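You operate a simulated robot arm through the tools that you are given. There is no shell and no other tool. Be economical: measure what you need, move in short steps, check, and stop when the job is done.

The job below is to be done with a simulated two-armed robot. You get a single attempt, and the scene is never put back.

JOB
Put the beige cloth on the cream saucer. Then hold the cream bowl on the island worktop steady with one hand and put the flask stopper in it with the other. Then take the blue cloth on the island worktop and put it away on the end worktop. Then put the purple cloth on the middle of the aisle zone. Then take the sponge and put it on the top of the jug shelf. Then take the green filter and leave it on the white tray. Do these in the order given.

It is judged by the outcome, as a careful person would: the job done as asked, and still so three seconds after it is handed in. It fails if anything else is knocked over, pushed out of place, dropped, spilled or broken. A push-on lid holds only when it is set on centred and level and pressed home; a screw cap is set on level and turned clockwise until tight. Flat cloth is picked up by pressing the open fingertips on it (5 to 10 N) and closing them slowly along it; thin cloth reads only 2 to 8 mm in the jaws.

ROBOT AND FRAMES
Two 7-joint arms with two-finger grippers on one trunk, on a base that drives. Base frame: it is fixed to the floor where the robot stands at the start and does not move with it; the origin is under the middle of the robot, x ahead of it, y to its left, z up. Lengths are in m, angles in rad, forces in N, time in s.
The left shoulder is at the start at [0.078, 0.151, 1.001], the right one opposite. With the tool pointing down near the work surface each hand reaches from about 0.24 to 0.78 m from the robot's upright axis, wherever it stands, measured 20 degrees to its own side. Places, roughly: beige cloth (9x7x3 cm) [0.5, 0, 0.9]; blue cloth (9x6x3 cm) [0.9, 0.2, 0.9]; cream bowl (14x14x6 cm) [0.5, -1, 1]; cream saucer (13x13x2 cm) [0.5, -0.5, 0.9]; end worktop [-0.1, 2.3, 0.9]; flask stopper (5x5x6 cm) [0.6, 0, 1]; green filter (6x6x14 cm) [2.4, -0.3, 0.9]; middle of the aisle zone (27x19 cm) [-1.28, 1.84, 0.92]; purple cloth (9x7x3 cm) [0.9, 0.4, 0.9]; sponge (9x6x4 cm) [0.8, -0.6, 0.9]; top of the jug shelf (52x24 cm) [0.8, -0.32, 0.52]; white tray (26x17x3 cm) [1, 4.4, 0.6]. Payload 2.54 kg a hand.
The TCP of each hand is the grasp point between the finger pads, 0.03 m short of the fingertips. In the tool frame z runs along the fingers and y along their closing line. Largest opening 0.116 m; the body of the gripper starts 0.095 m behind the TCP.
Orientation is that of the tool frame in the base frame, as a unit quaternion [x, y, z, w]. With the fingers straight down and closing along the base's y, the tool's x points along the base's -x, its y along +y and its z along -z.

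CONTROLS
- The arms move only by the tool arm_command. It takes "left_targets", "right_targets" or both (then of equal length, played together; a hand with none holds still); each is one flat list of numbers, 7 for each row, row after row: the closure in counts, from 0 (fully open) to 255 (shut), then the shift along the tool's x, y, z in units of 20 mm (1.0 is 20 mm), then the turn, a rotation vector about the tool's x, y, z in units of 5 degrees (1.0 is 5 degrees). In form: [grip, tx, ty, tz, rx, ry, rz, grip, tx, ty, tz, rx, ry, rz, ...]. A call has 1 to 20 rows; each row shifts and turns the commanded pose from where the row before left it, along the tool's axes as they then stand. A call with a number of a shift or a turn outside -1 to 1 is refused whole. Rows are played at 5 a second. More than 0.05 m and 0.15 rad between two rows, or a gripper value outside its range, and nothing of the call is played. Where a pose cannot be reached the arm comes as near as it can. A force on the tool above 40 N (or 10 N above the force at the start of the call, whichever is more), or a blocked arm, ends the call early, and 0.2 s more pass. The fingers move at their own pace (about 0.072 m/s each) and stop on an object; they squeeze with about 44 N. The grip force told is the motor's: it shows also when the fingers shut on nothing. Time passes only in rows, and 0.2 s behind the last, so rows that do not move let the fingers close. It gives the time, the measured TCP pose, the force on the tool (base axes), the opening and the grip force at its end, in the units of the frame above (readings bear some noise), with the torque about the TCP (base axes, N m) and any sound that the robot's microphone picked up.
- Cameras (640 x 400 px; columns grow to the right, rows downward): "scene" is now at [0.1558, -0.0303, 1.1527]; the picture's right is [-0.32, -0.95, 0.00], its down [-0.25, 0.08, -0.97] and it looks along [0.92, -0.30, -0.26] (base axes); focal length 214 px, centre (320, 200). "left" rides on the left gripper at [0.069, 0.015, -0.122] in its tool frame; the picture's right is [-0.21, 0.98, 0.00], its down [-0.83, -0.18, -0.53] and it looks along [-0.52, -0.11, 0.85] (tool axes); focal length 251 px, centre (320, 200). "right" rides on the right gripper at [0.069, -0.015, -0.122] in its tool frame; the picture's right is [0.21, 0.98, 0.00], its down [-0.83, 0.18, -0.53] and it looks along [-0.52, 0.12, 0.85] (tool axes); focal length 251 px, centre (320, 200). There is no depth. A picture from a camera that has moved, and an enlarged one, comes with that camera's place and axes in the base frame and with its lens.
- grab_frame(camera): a new picture of that camera. The clock stands still meanwhile.
- raise_lower(by): slides the trunk up (or, below 0, down) by that many m; the arms and the scene camera ride with it, the base frame stays. It gives what a move gives, with no picture.
- drive_base(legs): drives the robot by 1 to 6 legs, each [ahead, left, turn to the left] in m, m and rad, along the robot's own axes; the way and the turn of a leg run together, so that a leg with both is an arc; at most 1.5 m and 3.142 rad a leg. The arms and the cameras ride along, it lands a little off, and it stops where it bumps. It gives what a move gives.
- pan_tilt(pan, tilt): turns the head with the scene camera to pan (to the left, within 1.396 rad either way) and tilt (down, from -0.506 to 1.204), counted from straight ahead of the robot. It gives what a move gives.
- zoom(camera, box): a new picture of the part [left, top, right, bottom] of that camera's present view, enlarged. The clock stands still meanwhile.
- finish_job(): hands the job in; it is judged then, once.

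Work in short steps. Places have to be worked out from the pictures, the camera data and where the tool is seen: move nearer, look again, correct. Check each grasp and each placing, and mend what went wrong. You have 186 turns and 166 pictures in all, those below and enlarged ones among them. Open the grippers and draw the arms clear of the work before you hand the job in, unless the task says otherwise; then end with one line.

The tools are called as name(argument=value, ...) on one line, values as JSON. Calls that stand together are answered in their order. arm_command: Moves the arms, as the interface text tells. Its arguments: {"type":"object","properties":{"left_targets":{"type":"array","items":{"type":"number"}},"right_targets":{"type":"array","items":{"type":"number"}}},"required":[]} The other tools are called the same way: raise_lower (by) slides the trunk up or down; drive_base (legs) drives the base; pan_tilt (pan, tilt) turns the head that bears the scene camera; grab_frame (camera) takes a picture; zoom (camera, box) takes an enlarged picture of a part of a camera's view; finish_job () hands the job in.

At the start:

```text
clock: 0.0
left_position: [0.4057, -0.0365, 1.1551]
left_tcp_rot: [0.0, 1.0, -0.002, 0.001]
left_contact_force: [0.2, 0.1, -0.5]
left_torque: [-0.02, -0.01, -0.01]
left_opening: 0.1159
left_gripper_force: 0.0
right_position: [0.3207, -0.3595, 1.2156]
right_tcp_rot: [0.0, 1.0, 0.0, 0.001]
right_contact_force: [0.2, -0.2, 0.1]
right_torque: [-0.03, -0.02, 0.0]
right_opening: 0.116
right_gripper_force: 0.0
trunk travel left (down, up): [-0.238, 0.051]
robot x, y, heading: [0.0017, 0.0035, 0.001]
head pan, tilt: [-0.321, 0.265]
```

scene: 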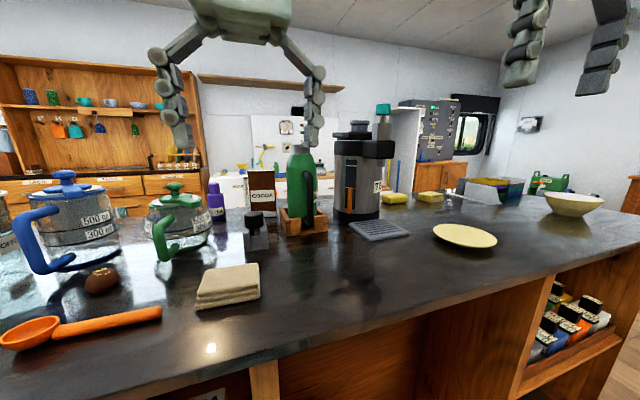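
right: 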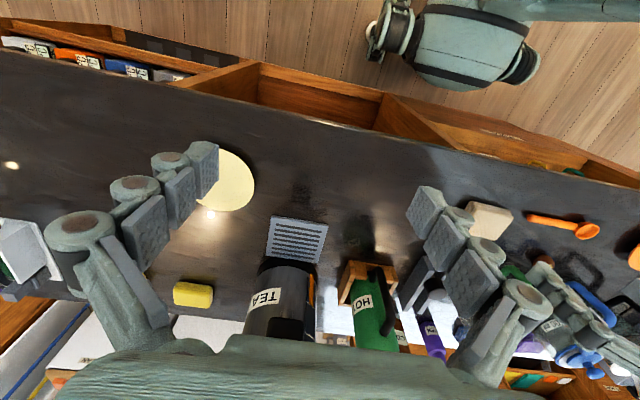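
left: 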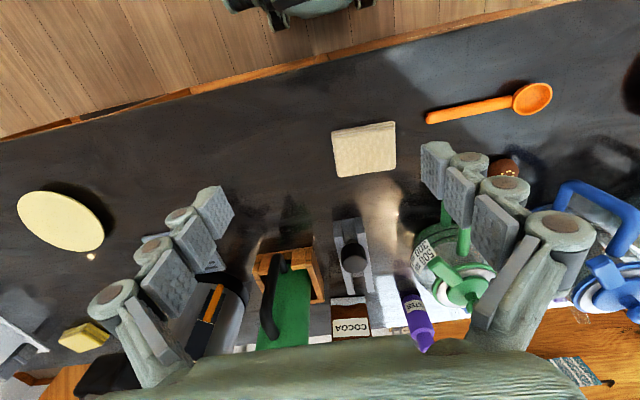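

I estimate the beige cloth at about [0.48, 0.015], with its 7 cm side along x. I'll look closer at the island before moving.

zoom(camera="scene", box=[180, 100, 420, 250])

zoom(camera="left", box=[200, 100, 520, 300])

zoom(camera="scene", box=[370, 130, 640, 300])

```text
2.67 times, centred on (300, 175) of scene
camera zoom: at [0.1558, -0.0303, 1.1527], right [-0.32, -0.95, 0.0], down [-0.25, 0.08, -0.97], along [0.92, -0.3, -0.26], focal length 572 px, centre (373, 267)
```

zoom: 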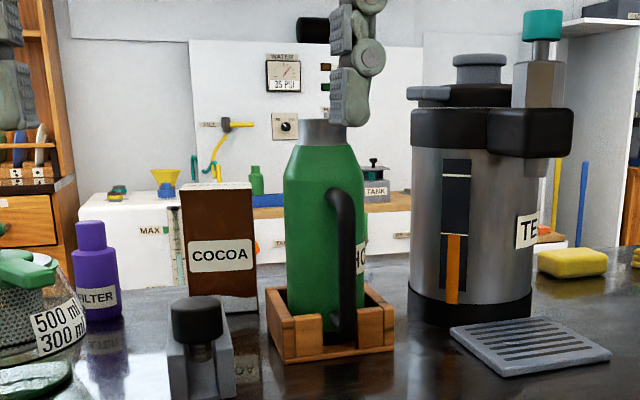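

```text
2.00 times, centred on (360, 200) of left
camera zoom: at [0.3376, -0.0222, 1.277], right [0.21, 0.98, 0.0], down [0.83, -0.18, 0.53], along [0.52, -0.12, -0.85], focal length 503 px, centre (240, 200)
```

zoom: 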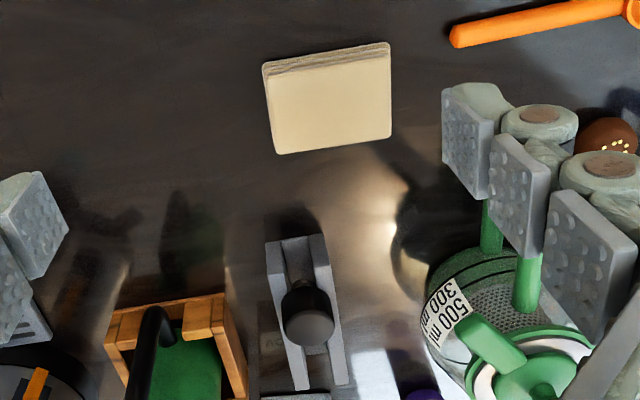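

```text
2.35 times, centred on (505, 215) of scene
camera zoom: at [0.1558, -0.0303, 1.1527], right [-0.32, -0.95, 0.0], down [-0.25, 0.08, -0.97], along [0.92, -0.3, -0.26], focal length 505 px, centre (-115, 165)
```

zoom: 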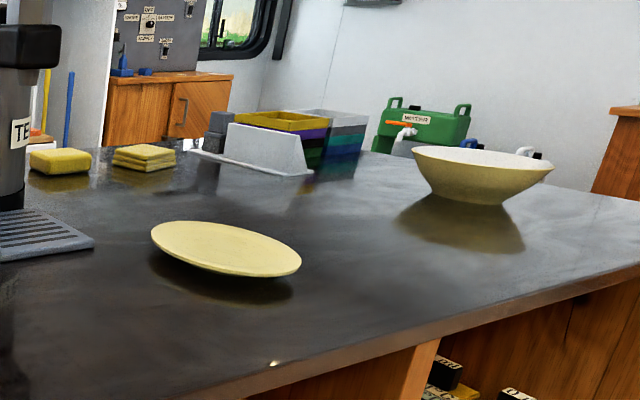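

The stopper is the black-capped piece in the grey slotted stand. I'll move the left arm clear and bring the right hand over the beige cloth.

arm_command(left_targets=[0, 0, 0.8, -0.2, 0, 0, 0, 0, 0, 0.8, -0.2, 0, 0, 0, 0, 0, 0.8, -0.2, 0, 0, 0, 0, 0, 0.8, -0.2, 0, 0, 0, 0, 0, 0.8, -0.2, 0, 0, 0, 0, 0, 0.8, -0.2, 0, 0, 0, 0, 0, 0.8, -0.2, 0, 0, 0, 0, 0, 0.8, -0.2, 0, 0, 0, 0, 0, 0.8, -0.2, 0, 0, 0, 0, 0, 0.8, -0.2, 0, 0, 0, 0, 0, 0.8, -0.2, 0, 0, 0, 0, 0, 0.8, -0.2, 0, 0, 0, 0, 0, 0.8, -0.2, 0, 0, 0, 0, 0, 0.8, -0.2, 0, 0, 0, 0, 0, 0.8, -0.2, 0, 0, 0, 0, 0, 0.8, -0.2, 0, 0, 0, 0, 0, 0.8, -0.2, 0, 0, 0, 0, 0, 0.8, -0.2, 0, 0, 0, 0, 0, 0.8, -0.2, 0, 0, 0], right_targets=[0, -0.424, 0.987, 0, 0, 0, 0, 0, -0.424, 0.987, 0, 0, 0, 0, 0, -0.424, 0.987, 0, 0, 0, 0, 0, -0.424, 0.987, 0, 0, 0, 0, 0, -0.424, 0.987, 0, 0, 0, 0, 0, -0.424, 0.987, 0, 0, 0, 0, 0, -0.424, 0.987, 0, 0, 0, 0, 0, -0.424, 0.987, 0, 0, 0, 0, 0, -0.424, 0.987, 0, 0, 0, 0, 0, -0.424, 0.987, 0, 0, 0, 0, 0, -0.424, 0.987, 0, 0, 0, 0, 0, -0.424, 0.987, 0, 0, 0, 0, 0, -0.424, 0.987, 0, 0, 0, 0, 0, -0.424, 0.987, 0, 0, 0, 0, 0, -0.424, 0.987, 0, 0, 0, 0, 0, -0.424, 0.987, 0, 0, 0, 0, 0, -0.424, 0.987, 0, 0, 0, 0, 0, -0.424, 0.987, 0, 0, 0, 0, 0, -0.424, 0.987, 0, 0, 0, 0])

```text
clock: 4.0
left_position: [0.4158, 0.2617, 1.2192]
left_tcp_rot: [-0.001, 1.0, -0.002, 0.002]
left_contact_force: [-0.3, 0.2, 0.5]
left_torque: [0.02, -0.02, -0.01]
left_opening: 0.1163
left_gripper_force: 0.0
left hand out of reach, approached as far as the arm can: row 18, 19
right_position: [0.4137, -0.1142, 1.1427]
right_tcp_rot: [0.001, 1.0, 0.001, 0.001]
right_contact_force: [-0.3, 0.0, 0.7]
right_torque: [0.06, -0.01, 0.01]
right_opening: 0.1161
right_gripper_force: 0.1
right hand out of reach, approached as far as the arm can: row 9, 10, 11, 12, 13, 14, 15, 16, 17, 18, 19
trunk travel left (down, up): [-0.238, 0.051]
robot x, y, heading: [-0.0013, -0.0009, 0.004]
head pan, tilt: [-0.321, 0.265]
```

The right hand stopped short at this height. I'll lower it, where its reach is better, and see where the commanded pose now stands.

arm_command(right_targets=[0, 0, 0, 0.8, 0, 0, 0, 0, 0, 0, 0.8, 0, 0, 0, 0, 0, 0, 0.8, 0, 0, 0, 0, 0, 0, 0.8, 0, 0, 0, 0, 0, 0, 0.8, 0, 0, 0])

```text
clock: 5.2
left_position: [0.4163, 0.2607, 1.219]
left_tcp_rot: [-0.001, 1.0, -0.002, 0.0]
left_contact_force: [-0.7, 0.3, 0.2]
left_torque: [0.01, 0.03, 0.02]
left_opening: 0.1157
left_gripper_force: 0.0
right_position: [0.4149, -0.1139, 1.0624]
right_tcp_rot: [0.001, 1.0, 0.0, 0.001]
right_contact_force: [0.0, -0.1, 0.2]
right_torque: [0.05, 0.0, -0.01]
right_opening: 0.1161
right_gripper_force: 0.0
trunk travel left (down, up): [-0.238, 0.051]
robot x, y, heading: [0.0014, 0.0026, -0.0]
head pan, tilt: [-0.321, 0.265]
```

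The commanded pose starts from the measured one. I'll carry on to a point over the cloth and start turning the hand.

arm_command(right_targets=[0, -0.48, 0.92, 0, 0, 0, 0, 0, -0.48, 0.92, 0, 0, 0, 0, 0, -0.48, 0.92, 0, 0, 0, 0, 0, -0.48, 0.92, 0, 0, 0, 0, 0, -0.48, 0.92, 0, 0, 0, 0, 0, -0.48, 0.92, 0, 0, 0, 0, 0, -0.48, 0.92, 0, 0, 0, 0, 0, 0, 0, 0, 0, 0, -1, 0, 0, 0, 0, 0, 0, -1, 0, 0, 0, 0, 0, 0, -1, 0, 0, 0, 0, 0, 0, -1, 0, 0, 0, 0, 0, 0, -1, 0, 0, 0, 0, 0, 0, -1, 0, 0, 0, 0, 0, 0, -1, 0, 0, 0, 0, 0, 0, -1, 0, 0, 0, 0, 0, 0, -1, 0, 0, 0, 0, 0, 0, -1, 0, 0, 0, 0, 0, 0, -1, 0, 0, 0, 0, 0, 0, -1, 0, 0, 0, 0, 0, 0, -1])

```text
clock: 9.4
left_position: [0.4157, 0.2605, 1.2184]
left_tcp_rot: [-0.001, 1.0, -0.002, 0.001]
left_contact_force: [0.7, 0.3, 0.8]
left_torque: [0.0, -0.04, 0.01]
left_opening: 0.1159
left_gripper_force: 0.0
right_position: [0.428, -0.0868, 1.0634]
right_tcp_rot: [-0.538, 0.843, -0.001, 0.001]
right_contact_force: [0.0, 0.0, 0.0]
right_torque: [0.01, -0.04, 0.02]
right_opening: 0.116
right_gripper_force: 0.0
right hand out of reach, approached as far as the arm can: row 2, 3, 4, 5, 6, 7
trunk travel left (down, up): [-0.238, 0.051]
robot x, y, heading: [0.0001, 0.0007, 0.002]
head pan, tilt: [-0.321, 0.265]
```

The right arm cannot reach across that far. I'll shift the base left so the cloth sits on the right arm's side.

drive_base(legs=[[0, 0.16, 0]])

```text
clock: 11.6
left_position: [0.4153, 0.419, 1.2193]
left_tcp_rot: [-0.002, 1.0, -0.001, 0.001]
left_contact_force: [0.0, 0.1, 0.3]
left_torque: [0.0, 0.04, 0.03]
left_opening: 0.1162
left_gripper_force: 0.0
right_position: [0.4274, 0.0713, 1.0623]
right_tcp_rot: [-0.538, 0.843, -0.001, 0.002]
right_contact_force: [-0.5, 0.7, -0.3]
right_torque: [-0.05, -0.01, -0.03]
right_opening: 0.1162
right_gripper_force: 0.0
trunk travel left (down, up): [-0.238, 0.051]
robot x, y, heading: [0.0021, 0.1597, 0.004]
head pan, tilt: [-0.321, 0.265]
```

Now I'll position over the cloth and finish the turn.

arm_command(right_targets=[0, 0.343, -0.92, 0, 0, 0, 0, 0, 0.343, -0.92, 0, 0, 0, 0, 0, 0.343, -0.92, 0, 0, 0, 0, 0, 0.343, -0.92, 0, 0, 0, 0, 0, 0, 0, 0, 0, 0, -1, 0, 0, 0, 0, 0, 0, -1, 0, 0, 0, 0, 0, 0, -1, 0, 0, 0, 0, 0, 0, -1, 0, 0, 0, 0, 0, 0, 0])

grab_frame(camera="right")

```text
clock: 13.6
left_position: [0.4152, 0.4195, 1.2185]
left_tcp_rot: [-0.001, 1.0, -0.001, 0.001]
left_contact_force: [-0.2, -0.2, 0.0]
left_torque: [0.0, 0.0, 0.02]
left_opening: 0.1159
left_gripper_force: 0.1
right_position: [0.4817, 0.0147, 1.0631]
right_tcp_rot: [-0.676, 0.736, 0.0, 0.001]
right_contact_force: [-0.2, -0.3, 0.6]
right_torque: [-0.01, 0.02, -0.02]
right_opening: 0.1159
right_gripper_force: 0.0
trunk travel left (down, up): [-0.238, 0.051]
robot x, y, heading: [0.0021, 0.1587, 0.002]
head pan, tilt: [-0.321, 0.265]
```

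```text
159 pictures are left
camera right: at [0.4918, -0.0545, 1.1855], right [-0.99, -0.13, 0.0], down [-0.11, 0.84, 0.53], along [-0.07, 0.53, -0.84], focal length 251 px, centre (320, 200)
```

right: 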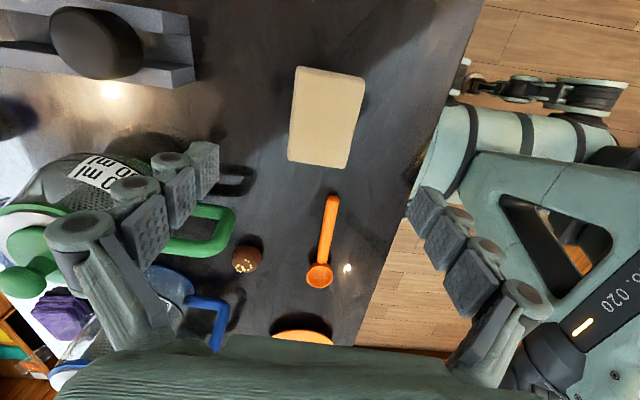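

The cloth is centred at about [0.479, 0.015] with its top near 0.925, which matches the hand's position. I'll descend straddling it.

arm_command(right_targets=[0, 0, 0.1, 1, 0, 0, -0.6, 0, 0, 0, 1, 0, 0, 0, 0, 0, 0, 1, 0, 0, 0, 0, 0, 0, 1, 0, 0, 0, 0, 0, 0, 1, 0, 0, 0, 0, 0, 0, 0.7, 0, 0, 0, 0, 0, 0, 0.4, 0, 0, 0])

grab_frame(camera="right")

```text
clock: 15.2
left_position: [0.4157, 0.42, 1.2193]
left_tcp_rot: [-0.001, 1.0, -0.001, 0.0]
left_contact_force: [-0.4, -0.5, 0.4]
left_torque: [0.04, 0.01, 0.02]
left_opening: 0.1163
left_gripper_force: 0.0
right_position: [0.4812, 0.016, 0.9399]
right_tcp_rot: [-0.696, 0.718, 0.0, 0.001]
right_contact_force: [0.6, 0.8, 0.7]
right_torque: [0.02, -0.01, -0.01]
right_opening: 0.1159
right_gripper_force: 0.0
trunk travel left (down, up): [-0.238, 0.051]
robot x, y, heading: [-0.0007, 0.1598, 0.005]
head pan, tilt: [-0.321, 0.265]
```

```text
158 pictures are left
camera right: at [0.4945, -0.0542, 1.0637], right [-0.98, -0.18, 0.0], down [-0.15, 0.83, 0.53], along [-0.09, 0.53, -0.85], focal length 251 px, centre (320, 200)
```

right: 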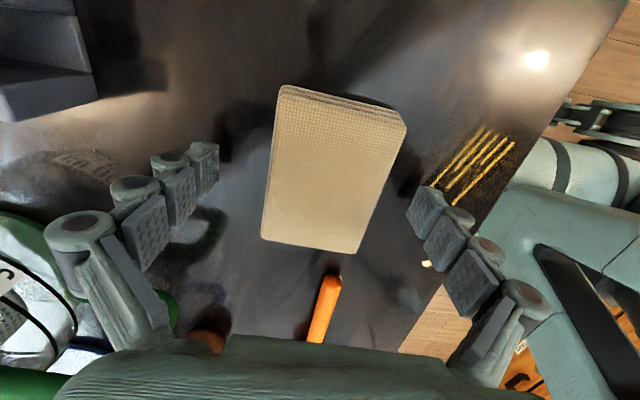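

The fingers straddle the cloth. I'll go a few mm lower, then close.

arm_command(right_targets=[0, 0, 0, 0.4, 0, 0, 0, 60, 0, 0, 0, 0, 0, 0, 110, 0, 0, 0, 0, 0, 0, 140, 0, 0, 0, 0, 0, 0, 170, 0, 0, 0, 0, 0, 0, 200, 0, 0, 0, 0, 0, 0, 200, 0, 0, 0, 0, 0, 0])

grab_frame(camera="right")

```text
clock: 16.1
left_position: [0.4082, 0.4194, 1.2234]
left_tcp_rot: [-0.001, 1.0, -0.002, 0.004]
left_contact_force: [0.5, -0.5, -0.3]
left_torque: [0.02, 0.0, 0.02]
left_opening: 0.1162
left_gripper_force: 0.0
right_position: [0.471, 0.016, 0.9427]
right_tcp_rot: [-0.696, 0.718, 0.0, 0.001]
right_contact_force: [-30.8, -8.0, 56.9]
right_torque: [-0.14, 3.49, 0.43]
right_opening: 0.0827
right_gripper_force: 36.5
trunk travel left (down, up): [-0.238, 0.051]
robot x, y, heading: [-0.0004, 0.1601, 0.001]
head pan, tilt: [-0.321, 0.265]
stopped in row 4 (right hand): the force on the tool passed its limit at 46 N (the readings are from after the stop); the commanded pose is now the measured one
```

```text
157 pictures are left
camera right: at [0.4842, -0.0531, 1.0669], right [-0.98, -0.18, 0.0], down [-0.16, 0.83, 0.54], along [-0.1, 0.53, -0.84], focal length 251 px, centre (320, 200)
```

right: 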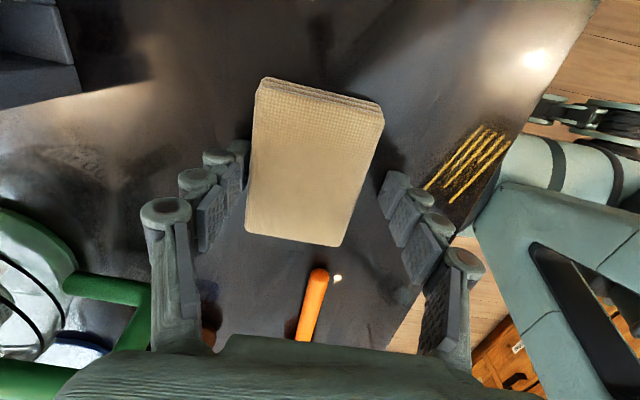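

The fingertips are pressing the worktop, so it sits higher than I assumed, about 0.91. I'll open, lift a centimetre, recentre and close again.

arm_command(right_targets=[40, 0, 0, -0.5, 0, 0, 0, 40, 0, -0.4, 0, 0, 0, 0, 40, 0, 0, 0, 0, 0, 0, 70, 0, 0, 0, 0, 0, 0, 90, 0, 0, 0, 0, 0, 0, 110, 0, 0, 0, 0, 0, 0])

grab_frame(camera="right")

```text
clock: 17.5
left_position: [0.4134, 0.4184, 1.2202]
left_tcp_rot: [-0.001, 1.0, -0.001, 0.002]
left_contact_force: [0.5, 0.4, -0.9]
left_torque: [0.02, 0.05, -0.01]
left_opening: 0.1156
left_gripper_force: 0.0
right_position: [0.4858, 0.0154, 0.9455]
right_tcp_rot: [-0.695, 0.719, 0.001, 0.001]
right_contact_force: [-6.3, -1.6, 23.6]
right_torque: [-0.13, 0.67, -0.01]
right_opening: 0.0664
right_gripper_force: 9.7
trunk travel left (down, up): [-0.238, 0.051]
robot x, y, heading: [-0.0009, 0.1581, 0.0]
head pan, tilt: [-0.321, 0.265]
```

```text
156 pictures are left
camera right: at [0.4986, -0.0536, 1.0703], right [-0.98, -0.18, 0.0], down [-0.15, 0.83, 0.54], along [-0.1, 0.53, -0.84], focal length 251 px, centre (320, 200)
```

right: 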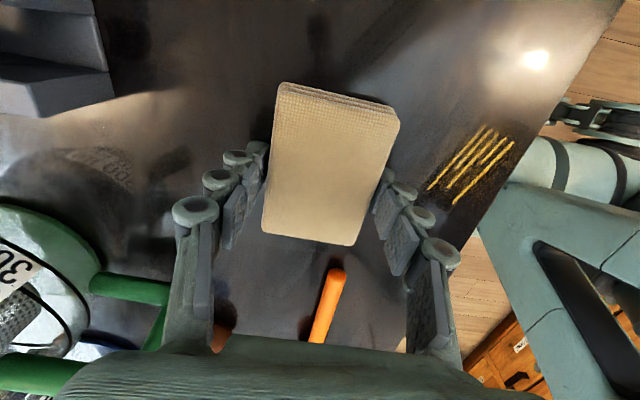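

The fingers now touch the cloth's sides but still press the worktop at 24 N. I'll lift 6 mm while closing.

arm_command(right_targets=[110, 0, 0, -0.35, 0, 0, 0, 130, 0, 0, 0, 0, 0, 0, 150, 0, 0, 0, 0, 0, 0, 180, 0, 0, 0, 0, 0, 0, 180, 0, 0, 0, 0, 0, 0])

```text
clock: 18.7
left_position: [0.4167, 0.4189, 1.2185]
left_tcp_rot: [-0.001, 1.0, -0.001, 0.001]
left_contact_force: [-0.2, 0.0, 0.2]
left_torque: [0.02, -0.03, 0.01]
left_opening: 0.1159
left_gripper_force: 0.0
right_position: [0.4872, 0.0173, 0.9509]
right_tcp_rot: [-0.695, 0.719, 0.001, -0.001]
right_contact_force: [-0.7, 0.2, -1.2]
right_torque: [-0.01, 0.01, 0.01]
right_opening: 0.0635
right_gripper_force: 44.0
trunk travel left (down, up): [-0.238, 0.051]
robot x, y, heading: [0.0001, 0.1569, -0.004]
head pan, tilt: [-0.321, 0.265]
```

The cloth is gripped at 6.35 cm with 44 N. I'll lift and check.

arm_command(right_targets=[180, 0, 0, -0.8, 0, 0, 0, 180, 0, 0, -0.8, 0, 0, 0, 180, 0, 0, -0.8, 0, 0, 0, 180, 0, 0, -0.8, 0, 0, 0, 180, 0, 0, -0.8, 0, 0, 0])

grab_frame(camera="right")

```text
clock: 19.9
left_position: [0.4165, 0.4184, 1.2188]
left_tcp_rot: [0.0, 1.0, -0.001, 0.001]
left_contact_force: [-0.9, 0.0, -1.2]
left_torque: [-0.01, -0.02, -0.01]
left_opening: 0.1161
left_gripper_force: 0.1
right_position: [0.4871, 0.0146, 1.0314]
right_tcp_rot: [-0.695, 0.719, 0.001, -0.001]
right_contact_force: [0.2, -0.1, -0.8]
right_torque: [0.04, 0.0, 0.01]
right_opening: 0.0635
right_gripper_force: 44.0
trunk travel left (down, up): [-0.238, 0.051]
robot x, y, heading: [-0.0006, 0.1583, 0.001]
head pan, tilt: [-0.321, 0.265]
```

```text
155 pictures are left
camera right: at [0.5007, -0.0543, 1.1556], right [-0.98, -0.18, 0.0], down [-0.15, 0.83, 0.53], along [-0.1, 0.53, -0.84], focal length 251 px, centre (320, 200)
```

right: 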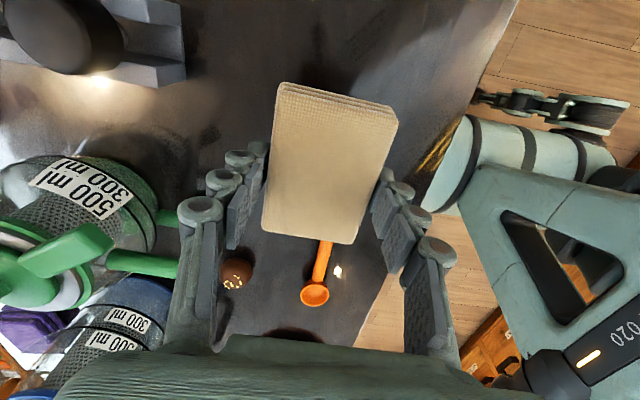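

The cloth is held well. I'll raise it a bit more and drive right toward the saucer.

arm_command(right_targets=[180, 0, 0, -1, 0, 0, 0, 180, 0, 0, -1, 0, 0, 0, 180, 0, 0, -1, 0, 0, 0])

drive_base(legs=[[0, -0.45, 0]])

grab_frame(camera="scene")

grab_frame(camera="left")

```text
clock: 20.7
left_position: [0.4166, 0.4187, 1.2191]
left_tcp_rot: [-0.001, 1.0, -0.001, 0.001]
left_contact_force: [-0.6, -0.3, -0.2]
left_torque: [0.0, 0.02, -0.02]
left_opening: 0.116
left_gripper_force: 0.1
right_position: [0.4884, 0.0148, 1.0924]
right_tcp_rot: [-0.695, 0.719, 0.001, -0.001]
right_contact_force: [-0.3, -0.1, -1.3]
right_torque: [0.0, -0.03, -0.01]
right_opening: 0.0635
right_gripper_force: 44.0
trunk travel left (down, up): [-0.238, 0.051]
robot x, y, heading: [-0.0009, 0.1583, 0.0]
head pan, tilt: [-0.321, 0.265]
```

```text
clock: 25.6
left_position: [0.4157, -0.0349, 1.2184]
left_tcp_rot: [-0.001, 1.0, -0.001, 0.001]
left_contact_force: [-0.3, 0.7, -0.9]
left_torque: [0.01, -0.01, -0.02]
left_opening: 0.1161
left_gripper_force: 0.0
right_position: [0.4884, -0.4399, 1.0921]
right_tcp_rot: [-0.695, 0.719, 0.0, -0.001]
right_contact_force: [-1.4, 0.6, -0.5]
right_torque: [0.01, 0.02, 0.01]
right_opening: 0.0634
right_gripper_force: 43.5
trunk travel left (down, up): [-0.238, 0.051]
robot x, y, heading: [-0.002, -0.2956, 0.002]
head pan, tilt: [-0.321, 0.265]
```

```text
154 pictures are left
camera scene: at [0.156, -0.3266, 1.1526], right [-0.31, -0.95, 0.0], down [-0.25, 0.08, -0.96], along [0.92, -0.3, -0.26], focal length 214 px, centre (320, 200)
```

scene: 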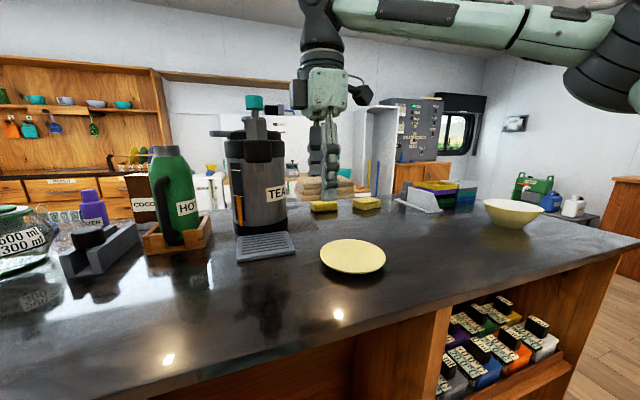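

```text
153 pictures are left
camera left: at [0.3468, -0.0207, 1.3408], right [0.21, 0.98, 0.0], down [0.83, -0.18, 0.54], along [0.52, -0.12, -0.84], focal length 251 px, centre (320, 200)
```

left: 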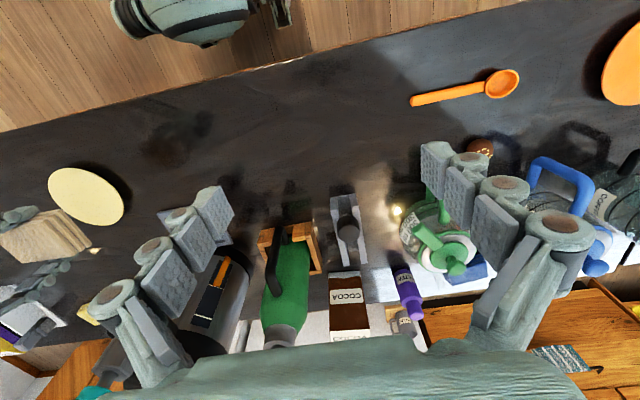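

Triangulating the two scene views puts the saucer at about [0.49, -0.505] with its rim near 0.937. I'll move over it and check with the right camera.

arm_command(right_targets=[180, 0.81, 0, 0, 0, 0, 0, 180, 0.81, 0, 0, 0, 0, 0, 180, 0.81, 0, 0, 0, 0, 0, 180, 0.81, 0, 0, 0, 0, 0, 180, 0, 0, 0.8, 0, 0, 0, 180, 0, 0, 0.8, 0, 0, 0, 180, 0, 0, 0.8, 0, 0, 0])

grab_frame(camera="right")

grab_frame(camera="scene")

```text
clock: 27.2
left_position: [0.4157, -0.0348, 1.2179]
left_tcp_rot: [-0.001, 1.0, -0.001, 0.001]
left_contact_force: [-0.7, -0.4, -0.2]
left_torque: [-0.03, 0.03, 0.01]
left_opening: 0.1161
left_gripper_force: 0.1
right_position: [0.4859, -0.5039, 1.0448]
right_tcp_rot: [-0.694, 0.72, 0.001, -0.001]
right_contact_force: [0.3, -0.9, -0.2]
right_torque: [-0.06, 0.02, 0.01]
right_opening: 0.0634
right_gripper_force: 44.1
trunk travel left (down, up): [-0.238, 0.051]
robot x, y, heading: [0.0008, -0.2964, 0.004]
head pan, tilt: [-0.321, 0.265]
```

```text
152 pictures are left
camera right: at [0.4993, -0.5725, 1.1681], right [-0.98, -0.18, 0.0], down [-0.15, 0.83, 0.54], along [-0.1, 0.53, -0.84], focal length 251 px, centre (320, 200)
```

right: 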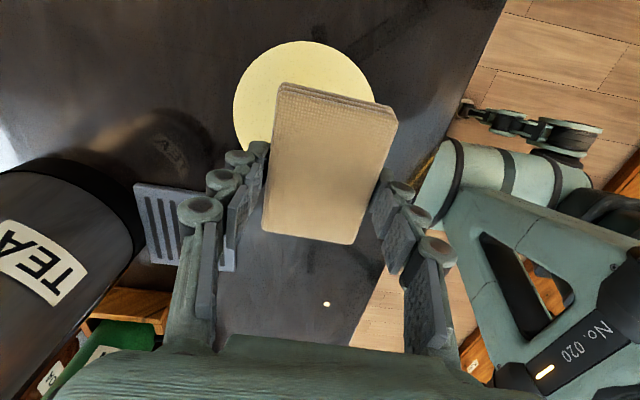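

```text
151 pictures are left
camera scene: at [0.1561, -0.3265, 1.1526], right [-0.31, -0.95, 0.0], down [-0.25, 0.08, -0.96], along [0.92, -0.3, -0.26], focal length 214 px, centre (320, 200)
```

scene: 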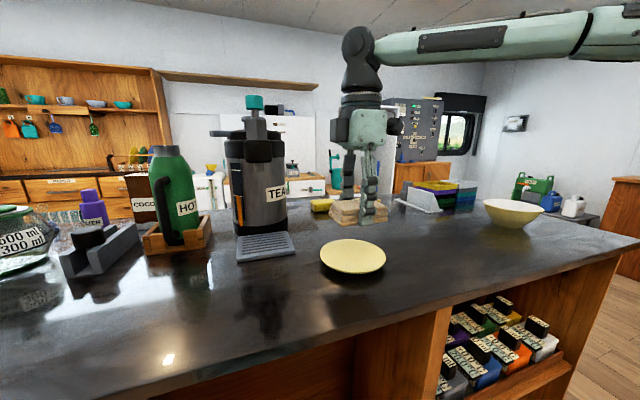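

The right camera suggests the saucer centre is nearer [0.50, -0.517]. I'll correct by about 1 cm and descend until light contact.

arm_command(right_targets=[180, 0.33, -0.66, 0, 0, 0, 0, 180, 0, 0, 0.9, 0, 0, 0, 180, 0, 0, 0.9, 0, 0, 0, 180, 0, 0, 0.9, 0, 0, 0, 180, 0, 0, 0.6, 0, 0, 0])

grab_frame(camera="right")

zoom(camera="scene", box=[280, 180, 440, 290])

```text
clock: 28.4
left_position: [0.4159, -0.035, 1.2189]
left_tcp_rot: [-0.001, 1.0, -0.001, 0.001]
left_contact_force: [-0.7, 0.6, -0.4]
left_torque: [0.01, 0.0, -0.02]
left_opening: 0.1159
left_gripper_force: 0.0
right_position: [0.4991, -0.5085, 0.9778]
right_tcp_rot: [-0.695, 0.719, 0.001, -0.001]
right_contact_force: [-0.7, 0.3, -0.7]
right_torque: [-0.01, 0.06, 0.02]
right_opening: 0.0636
right_gripper_force: 44.2
trunk travel left (down, up): [-0.238, 0.051]
robot x, y, heading: [0.0017, -0.295, 0.008]
head pan, tilt: [-0.321, 0.265]
```

```text
150 pictures are left
camera right: at [0.512, -0.579, 1.1021], right [-0.98, -0.18, 0.0], down [-0.15, 0.83, 0.53], along [-0.1, 0.53, -0.84], focal length 251 px, centre (320, 200)
```

right: 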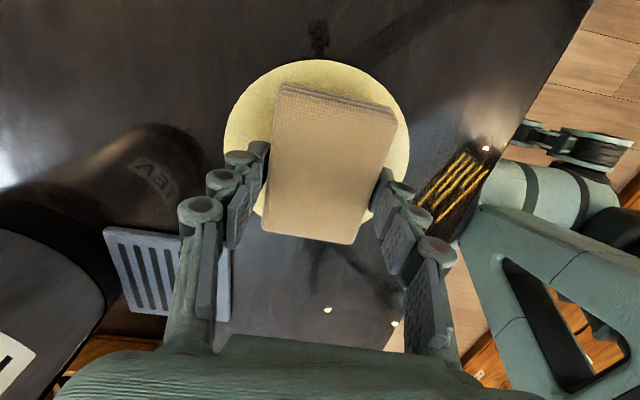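

```text
3.64 times, centred on (360, 235) of scene
camera zoom: at [0.156, -0.3265, 1.1526], right [-0.31, -0.95, 0.0], down [-0.25, 0.08, -0.96], along [0.92, -0.3, -0.26], focal length 780 px, centre (174, 73)
```

zoom: 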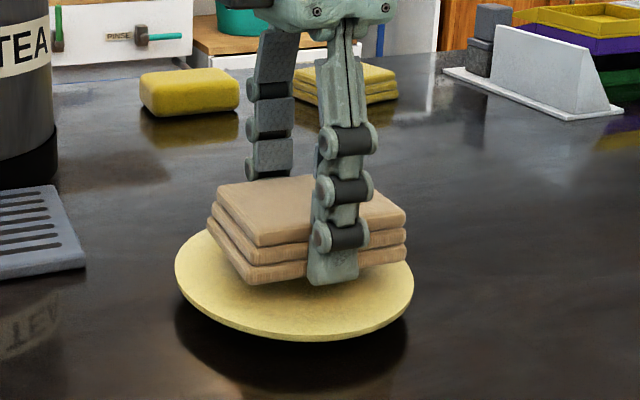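

The cloth looks centred over the saucer. I'll lower in small steps until contact.

arm_command(right_targets=[180, 0, 0, 0.25, 0, 0, 0, 180, 0, 0, 0.2, 0, 0, 0, 180, 0, 0, 0.15, 0, 0, 0])

zoom(camera="scene", box=[280, 180, 440, 290])

```text
clock: 29.2
left_position: [0.4155, -0.0347, 1.2193]
left_tcp_rot: [-0.001, 1.0, 0.0, 0.001]
left_contact_force: [0.2, 0.3, -0.1]
left_torque: [0.01, -0.01, -0.01]
left_opening: 0.1159
left_gripper_force: 0.1
right_position: [0.4978, -0.5113, 0.9663]
right_tcp_rot: [-0.695, 0.719, 0.0, -0.001]
right_contact_force: [-0.1, -0.3, -0.4]
right_torque: [0.01, 0.02, -0.02]
right_opening: 0.0636
right_gripper_force: 43.6
trunk travel left (down, up): [-0.238, 0.051]
robot x, y, heading: [0.0004, -0.2981, 0.002]
head pan, tilt: [-0.321, 0.265]
```

```text
3.64 times, centred on (360, 235) of scene
camera zoom: at [0.156, -0.3265, 1.1526], right [-0.31, -0.95, 0.0], down [-0.25, 0.08, -0.96], along [0.92, -0.3, -0.26], focal length 780 px, centre (174, 73)
```

zoom: 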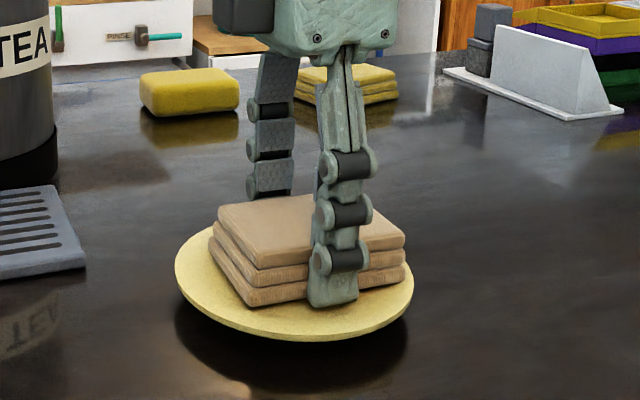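

A little lower still, until I feel it touch.

arm_command(right_targets=[180, 0, 0, 0.15, 0, 0, 0, 180, 0, 0, 0.15, 0, 0, 0])

```text
clock: 29.8
left_position: [0.4138, -0.0352, 1.2193]
left_tcp_rot: [-0.001, 1.0, -0.002, 0.002]
left_contact_force: [-0.5, 0.2, -0.2]
left_torque: [0.0, -0.01, 0.01]
left_opening: 0.116
left_gripper_force: 0.2
right_position: [0.4997, -0.5103, 0.9632]
right_tcp_rot: [-0.695, 0.719, -0.001, 0.002]
right_contact_force: [0.4, -2.2, 20.3]
right_torque: [-0.32, 0.5, 0.09]
right_opening: 0.0636
right_gripper_force: 44.2
trunk travel left (down, up): [-0.238, 0.051]
robot x, y, heading: [-0.0051, -0.2953, 0.002]
head pan, tilt: [-0.321, 0.265]
```

Contact at 20 N. I'll ease off slightly, open just past the cloth and rise.

arm_command(right_targets=[180, 0, 0, -0.1, 0, 0, 0, 90, 0, 0, 0, 0, 0, 0, 75, 0, 0, 0, 0, 0, 0, 75, 0, 0, 0, 0, 0, 0, 75, 0, 0, -0.5, 0, 0, 0, 75, 0, 0, -1, 0, 0, 0, 75, 0, 0, -1, 0, 0, 0, 75, 0, 0, -1, 0, 0, 0, 75, 0, 0, -1, 0, 0, 0])

grab_frame(camera="scene")

grab_frame(camera="right")

```text
clock: 31.8
left_position: [0.4157, -0.0348, 1.2192]
left_tcp_rot: [-0.002, 1.0, -0.001, 0.001]
left_contact_force: [1.1, -0.5, -0.1]
left_torque: [0.0, -0.03, -0.02]
left_opening: 0.116
left_gripper_force: 0.1
right_position: [0.499, -0.5107, 1.0522]
right_tcp_rot: [-0.695, 0.719, 0.001, -0.001]
right_contact_force: [0.9, -0.1, -0.6]
right_torque: [-0.02, 0.0, 0.01]
right_opening: 0.0817
right_gripper_force: 0.0
trunk travel left (down, up): [-0.238, 0.051]
robot x, y, heading: [-0.0017, -0.2952, -0.003]
head pan, tilt: [-0.321, 0.265]
```

```text
147 pictures are left
camera scene: at [0.1558, -0.3264, 1.1527], right [-0.31, -0.95, 0.0], down [-0.25, 0.08, -0.97], along [0.92, -0.3, -0.26], focal length 214 px, centre (320, 200)
```

scene: 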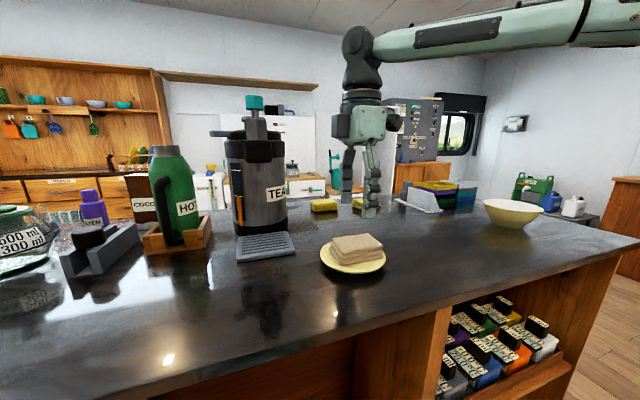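

```text
146 pictures are left
camera right: at [0.5119, -0.5798, 1.1756], right [-0.98, -0.18, 0.0], down [-0.15, 0.83, 0.53], along [-0.1, 0.53, -0.85], focal length 251 px, centre (320, 200)
```

right: 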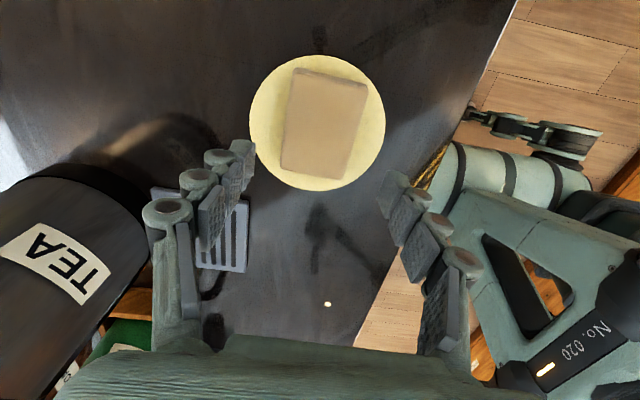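

Beige cloth is done. Next is the stopper, which I'll look at from both cameras.

zoom(camera="left", box=[260, 170, 440, 290])

zoom(camera="scene", box=[40, 200, 180, 290])

```text
3.33 times, centred on (350, 230) of left
camera zoom: at [0.3466, -0.0204, 1.3408], right [0.21, 0.98, 0.0], down [0.83, -0.18, 0.54], along [0.52, -0.12, -0.84], focal length 838 px, centre (220, 100)
```

zoom: 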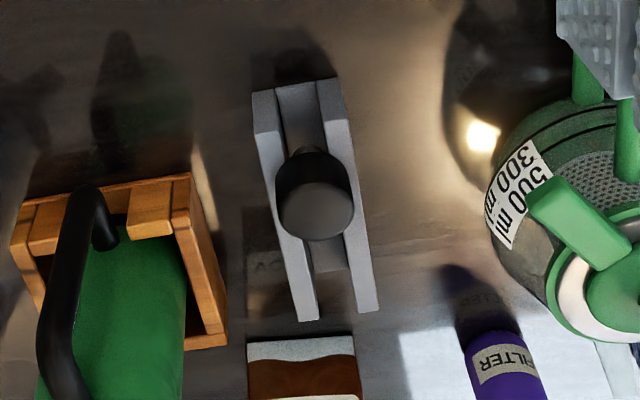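

```text
4.44 times, centred on (110, 245) of scene
camera zoom: at [0.1558, -0.3264, 1.1527], right [-0.31, -0.95, 0.0], down [-0.25, 0.08, -0.97], along [0.92, -0.3, -0.26], focal length 953 px, centre (1253, 0)
```

zoom: 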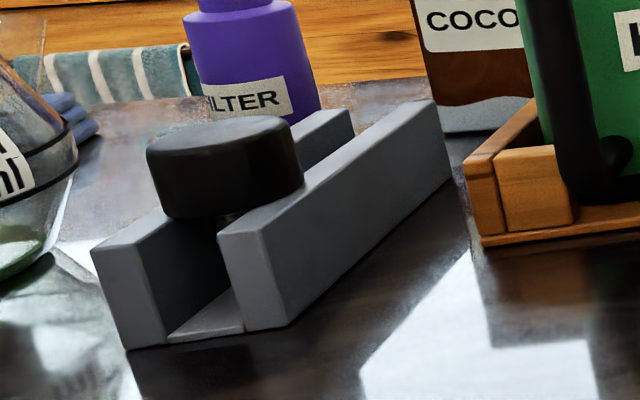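

The cap is centred at about [0.640, -0.034], top at 0.996, with the rack running along x. I'll bring the left hand, partly closed to clear the flask, above it.

arm_command(left_targets=[70, -0.93, 0, 0.6, 0, 0, 0, 70, -0.93, 0, 0.6, 0, 0, 0, 70, -0.93, 0, 0.6, 0, 0, 0, 70, -0.93, 0, 0.6, 0, 0, 0, 70, -0.93, 0, 0.6, 0, 0, 0, 70, -0.93, 0, 0.6, 0, 0, 0, 70, -0.93, 0, 0.6, 0, 0, 0, 70, -0.93, 0, 0.6, 0, 0, 0, 70, -0.93, 0, 0.6, 0, 0, 0, 70, -0.93, 0, 0.6, 0, 0, 0, 70, -0.93, 0, 0.6, 0, 0, 0, 70, -0.93, 0, 0.6, 0, 0, 0])

grab_frame(camera="left")

zoom(camera="scene", box=[20, 130, 220, 290])

```text
clock: 34.4
left_position: [0.639, -0.0345, 1.0764]
left_tcp_rot: [-0.002, 1.0, -0.001, 0.0]
left_contact_force: [-0.4, 0.3, 0.1]
left_torque: [0.04, 0.01, -0.01]
left_opening: 0.0839
left_gripper_force: 0.1
right_position: [0.4987, -0.5101, 1.0514]
right_tcp_rot: [-0.696, 0.718, 0.001, 0.0]
right_contact_force: [-0.1, 0.2, 0.0]
right_torque: [-0.01, 0.04, 0.01]
right_opening: 0.0821
right_gripper_force: 0.0
trunk travel left (down, up): [-0.238, 0.051]
robot x, y, heading: [0.0019, -0.2988, 0.001]
head pan, tilt: [-0.321, 0.265]
```

```text
143 pictures are left
camera left: at [0.5702, -0.0201, 1.1975], right [0.21, 0.98, 0.0], down [0.83, -0.18, 0.54], along [0.52, -0.11, -0.84], focal length 251 px, centre (320, 200)
```

left: 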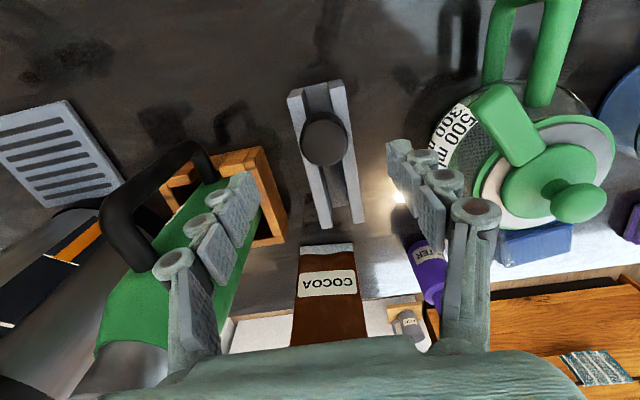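

```text
2.50 times, centred on (120, 210) of scene
camera zoom: at [0.1563, -0.3265, 1.1526], right [-0.31, -0.95, 0.0], down [-0.25, 0.08, -0.96], along [0.92, -0.3, -0.26], focal length 536 px, centre (820, 175)
```

zoom: 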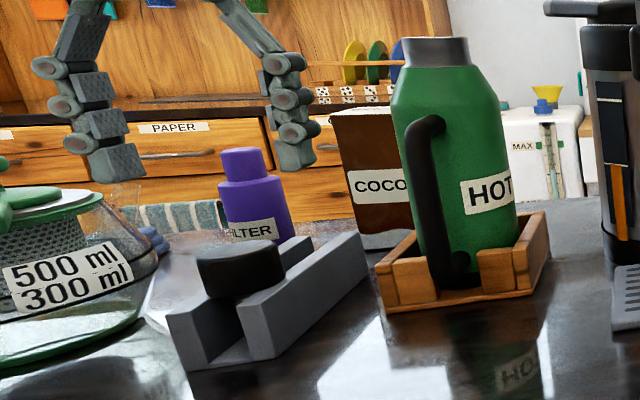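

The cap is under the hand. I'll descend until the fingertips are beside the cap, just above the rack walls.

arm_command(left_targets=[70, 0, 0.15, 0.9, 0, 0, 0, 70, 0, 0, 0.9, 0, 0, 0, 70, 0, 0, 0.9, 0, 0, 0, 70, 0, 0, 0.85, 0, 0, 0])

grab_frame(camera="left")

zoom(camera="scene", box=[20, 130, 220, 290])

```text
clock: 35.4
left_position: [0.6396, -0.0318, 1.0041]
left_tcp_rot: [-0.001, 1.0, -0.002, 0.0]
left_contact_force: [-0.1, -0.2, -0.1]
left_torque: [-0.01, 0.04, -0.02]
left_opening: 0.0841
left_gripper_force: 0.0
right_position: [0.4984, -0.5107, 1.0508]
right_tcp_rot: [-0.696, 0.718, 0.001, -0.001]
right_contact_force: [0.9, 0.0, -0.3]
right_torque: [0.0, -0.02, -0.01]
right_opening: 0.0819
right_gripper_force: 0.0
trunk travel left (down, up): [-0.238, 0.051]
robot x, y, heading: [0.0004, -0.298, 0.0]
head pan, tilt: [-0.321, 0.265]
```

```text
141 pictures are left
camera left: at [0.5705, -0.0176, 1.1257], right [0.21, 0.98, 0.0], down [0.83, -0.18, 0.54], along [0.52, -0.12, -0.84], focal length 251 px, centre (320, 200)
```

left: 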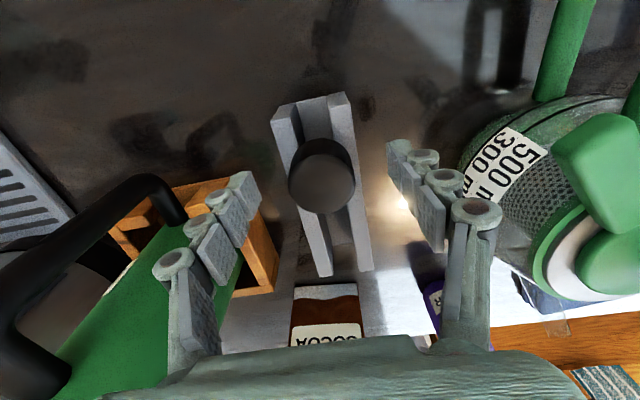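

```text
2.50 times, centred on (120, 210) of scene
camera zoom: at [0.1561, -0.3264, 1.1526], right [-0.31, -0.95, 0.0], down [-0.25, 0.08, -0.96], along [0.92, -0.3, -0.26], focal length 536 px, centre (820, 175)
```

zoom: 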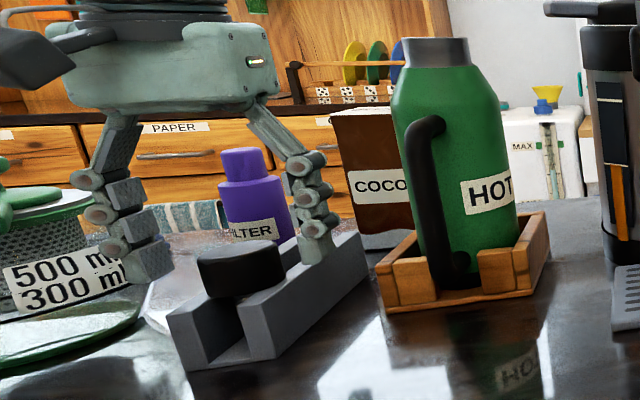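

Aligned. I'll close on the cap.

arm_command(left_targets=[100, 0, 0, 0, 0, 0, 0, 130, 0, 0, 0, 0, 0, 0, 160, 0, 0, 0, 0, 0, 0, 190, 0, 0, 0, 0, 0, 0, 220, 0, 0, 0, 0, 0, 0])

grab_frame(camera="left")

```text
clock: 36.6
left_position: [0.6384, -0.0303, 1.0032]
left_tcp_rot: [-0.002, 1.0, -0.001, 0.0]
left_contact_force: [0.2, 0.1, 0.1]
left_torque: [0.01, 0.05, -0.01]
left_opening: 0.0401
left_gripper_force: 43.9
right_position: [0.4991, -0.5101, 1.0515]
right_tcp_rot: [-0.695, 0.719, 0.0, -0.001]
right_contact_force: [-0.3, -0.1, -0.8]
right_torque: [0.0, -0.01, -0.01]
right_opening: 0.0819
right_gripper_force: 0.1
trunk travel left (down, up): [-0.238, 0.051]
robot x, y, heading: [0.0004, -0.2933, 0.004]
head pan, tilt: [-0.321, 0.265]
```

```text
139 pictures are left
camera left: at [0.5703, -0.0174, 1.1261], right [0.21, 0.98, 0.0], down [0.83, -0.18, 0.54], along [0.52, -0.12, -0.84], focal length 251 px, centre (320, 200)
```

left: 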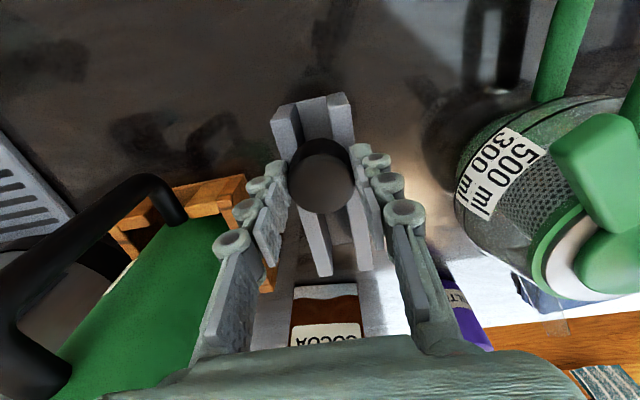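

Gripped with 44 N. I'll lift and check that the rack stays put.

arm_command(left_targets=[220, 0, 0, -0.5, 0, 0, 0, 220, 0, 0, -0.8, 0, 0, 0, 220, 0, 0, -1, 0, 0, 0, 220, 0, 0, -1, 0, 0, 0, 220, 0, 0, -1, 0, 0, 0, 220, 0, 0, -1, 0, 0, 0, 220, 0, 0, -1, 0, 0, 0, 220, 0, 0, -1, 0, 0, 0])

grab_frame(camera="scene")

```text
clock: 38.4
left_position: [0.6373, -0.0321, 1.1505]
left_tcp_rot: [-0.002, 1.0, -0.002, 0.004]
left_contact_force: [0.5, 0.3, 0.1]
left_torque: [-0.02, 0.04, 0.01]
left_opening: 0.0403
left_gripper_force: 44.1
right_position: [0.4974, -0.5102, 1.0516]
right_tcp_rot: [-0.696, 0.718, 0.002, 0.0]
right_contact_force: [-0.1, 0.1, 0.0]
right_torque: [0.03, -0.02, -0.01]
right_opening: 0.082
right_gripper_force: 0.0
trunk travel left (down, up): [-0.238, 0.051]
robot x, y, heading: [-0.0027, -0.2943, 0.006]
head pan, tilt: [-0.321, 0.265]
```

```text
138 pictures are left
camera scene: at [0.1557, -0.3268, 1.1527], right [-0.32, -0.95, 0.0], down [-0.25, 0.08, -0.97], along [0.92, -0.3, -0.26], focal length 214 px, centre (320, 200)
```

scene: 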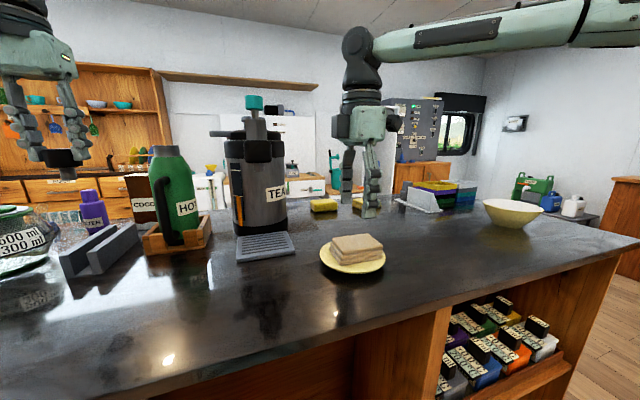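

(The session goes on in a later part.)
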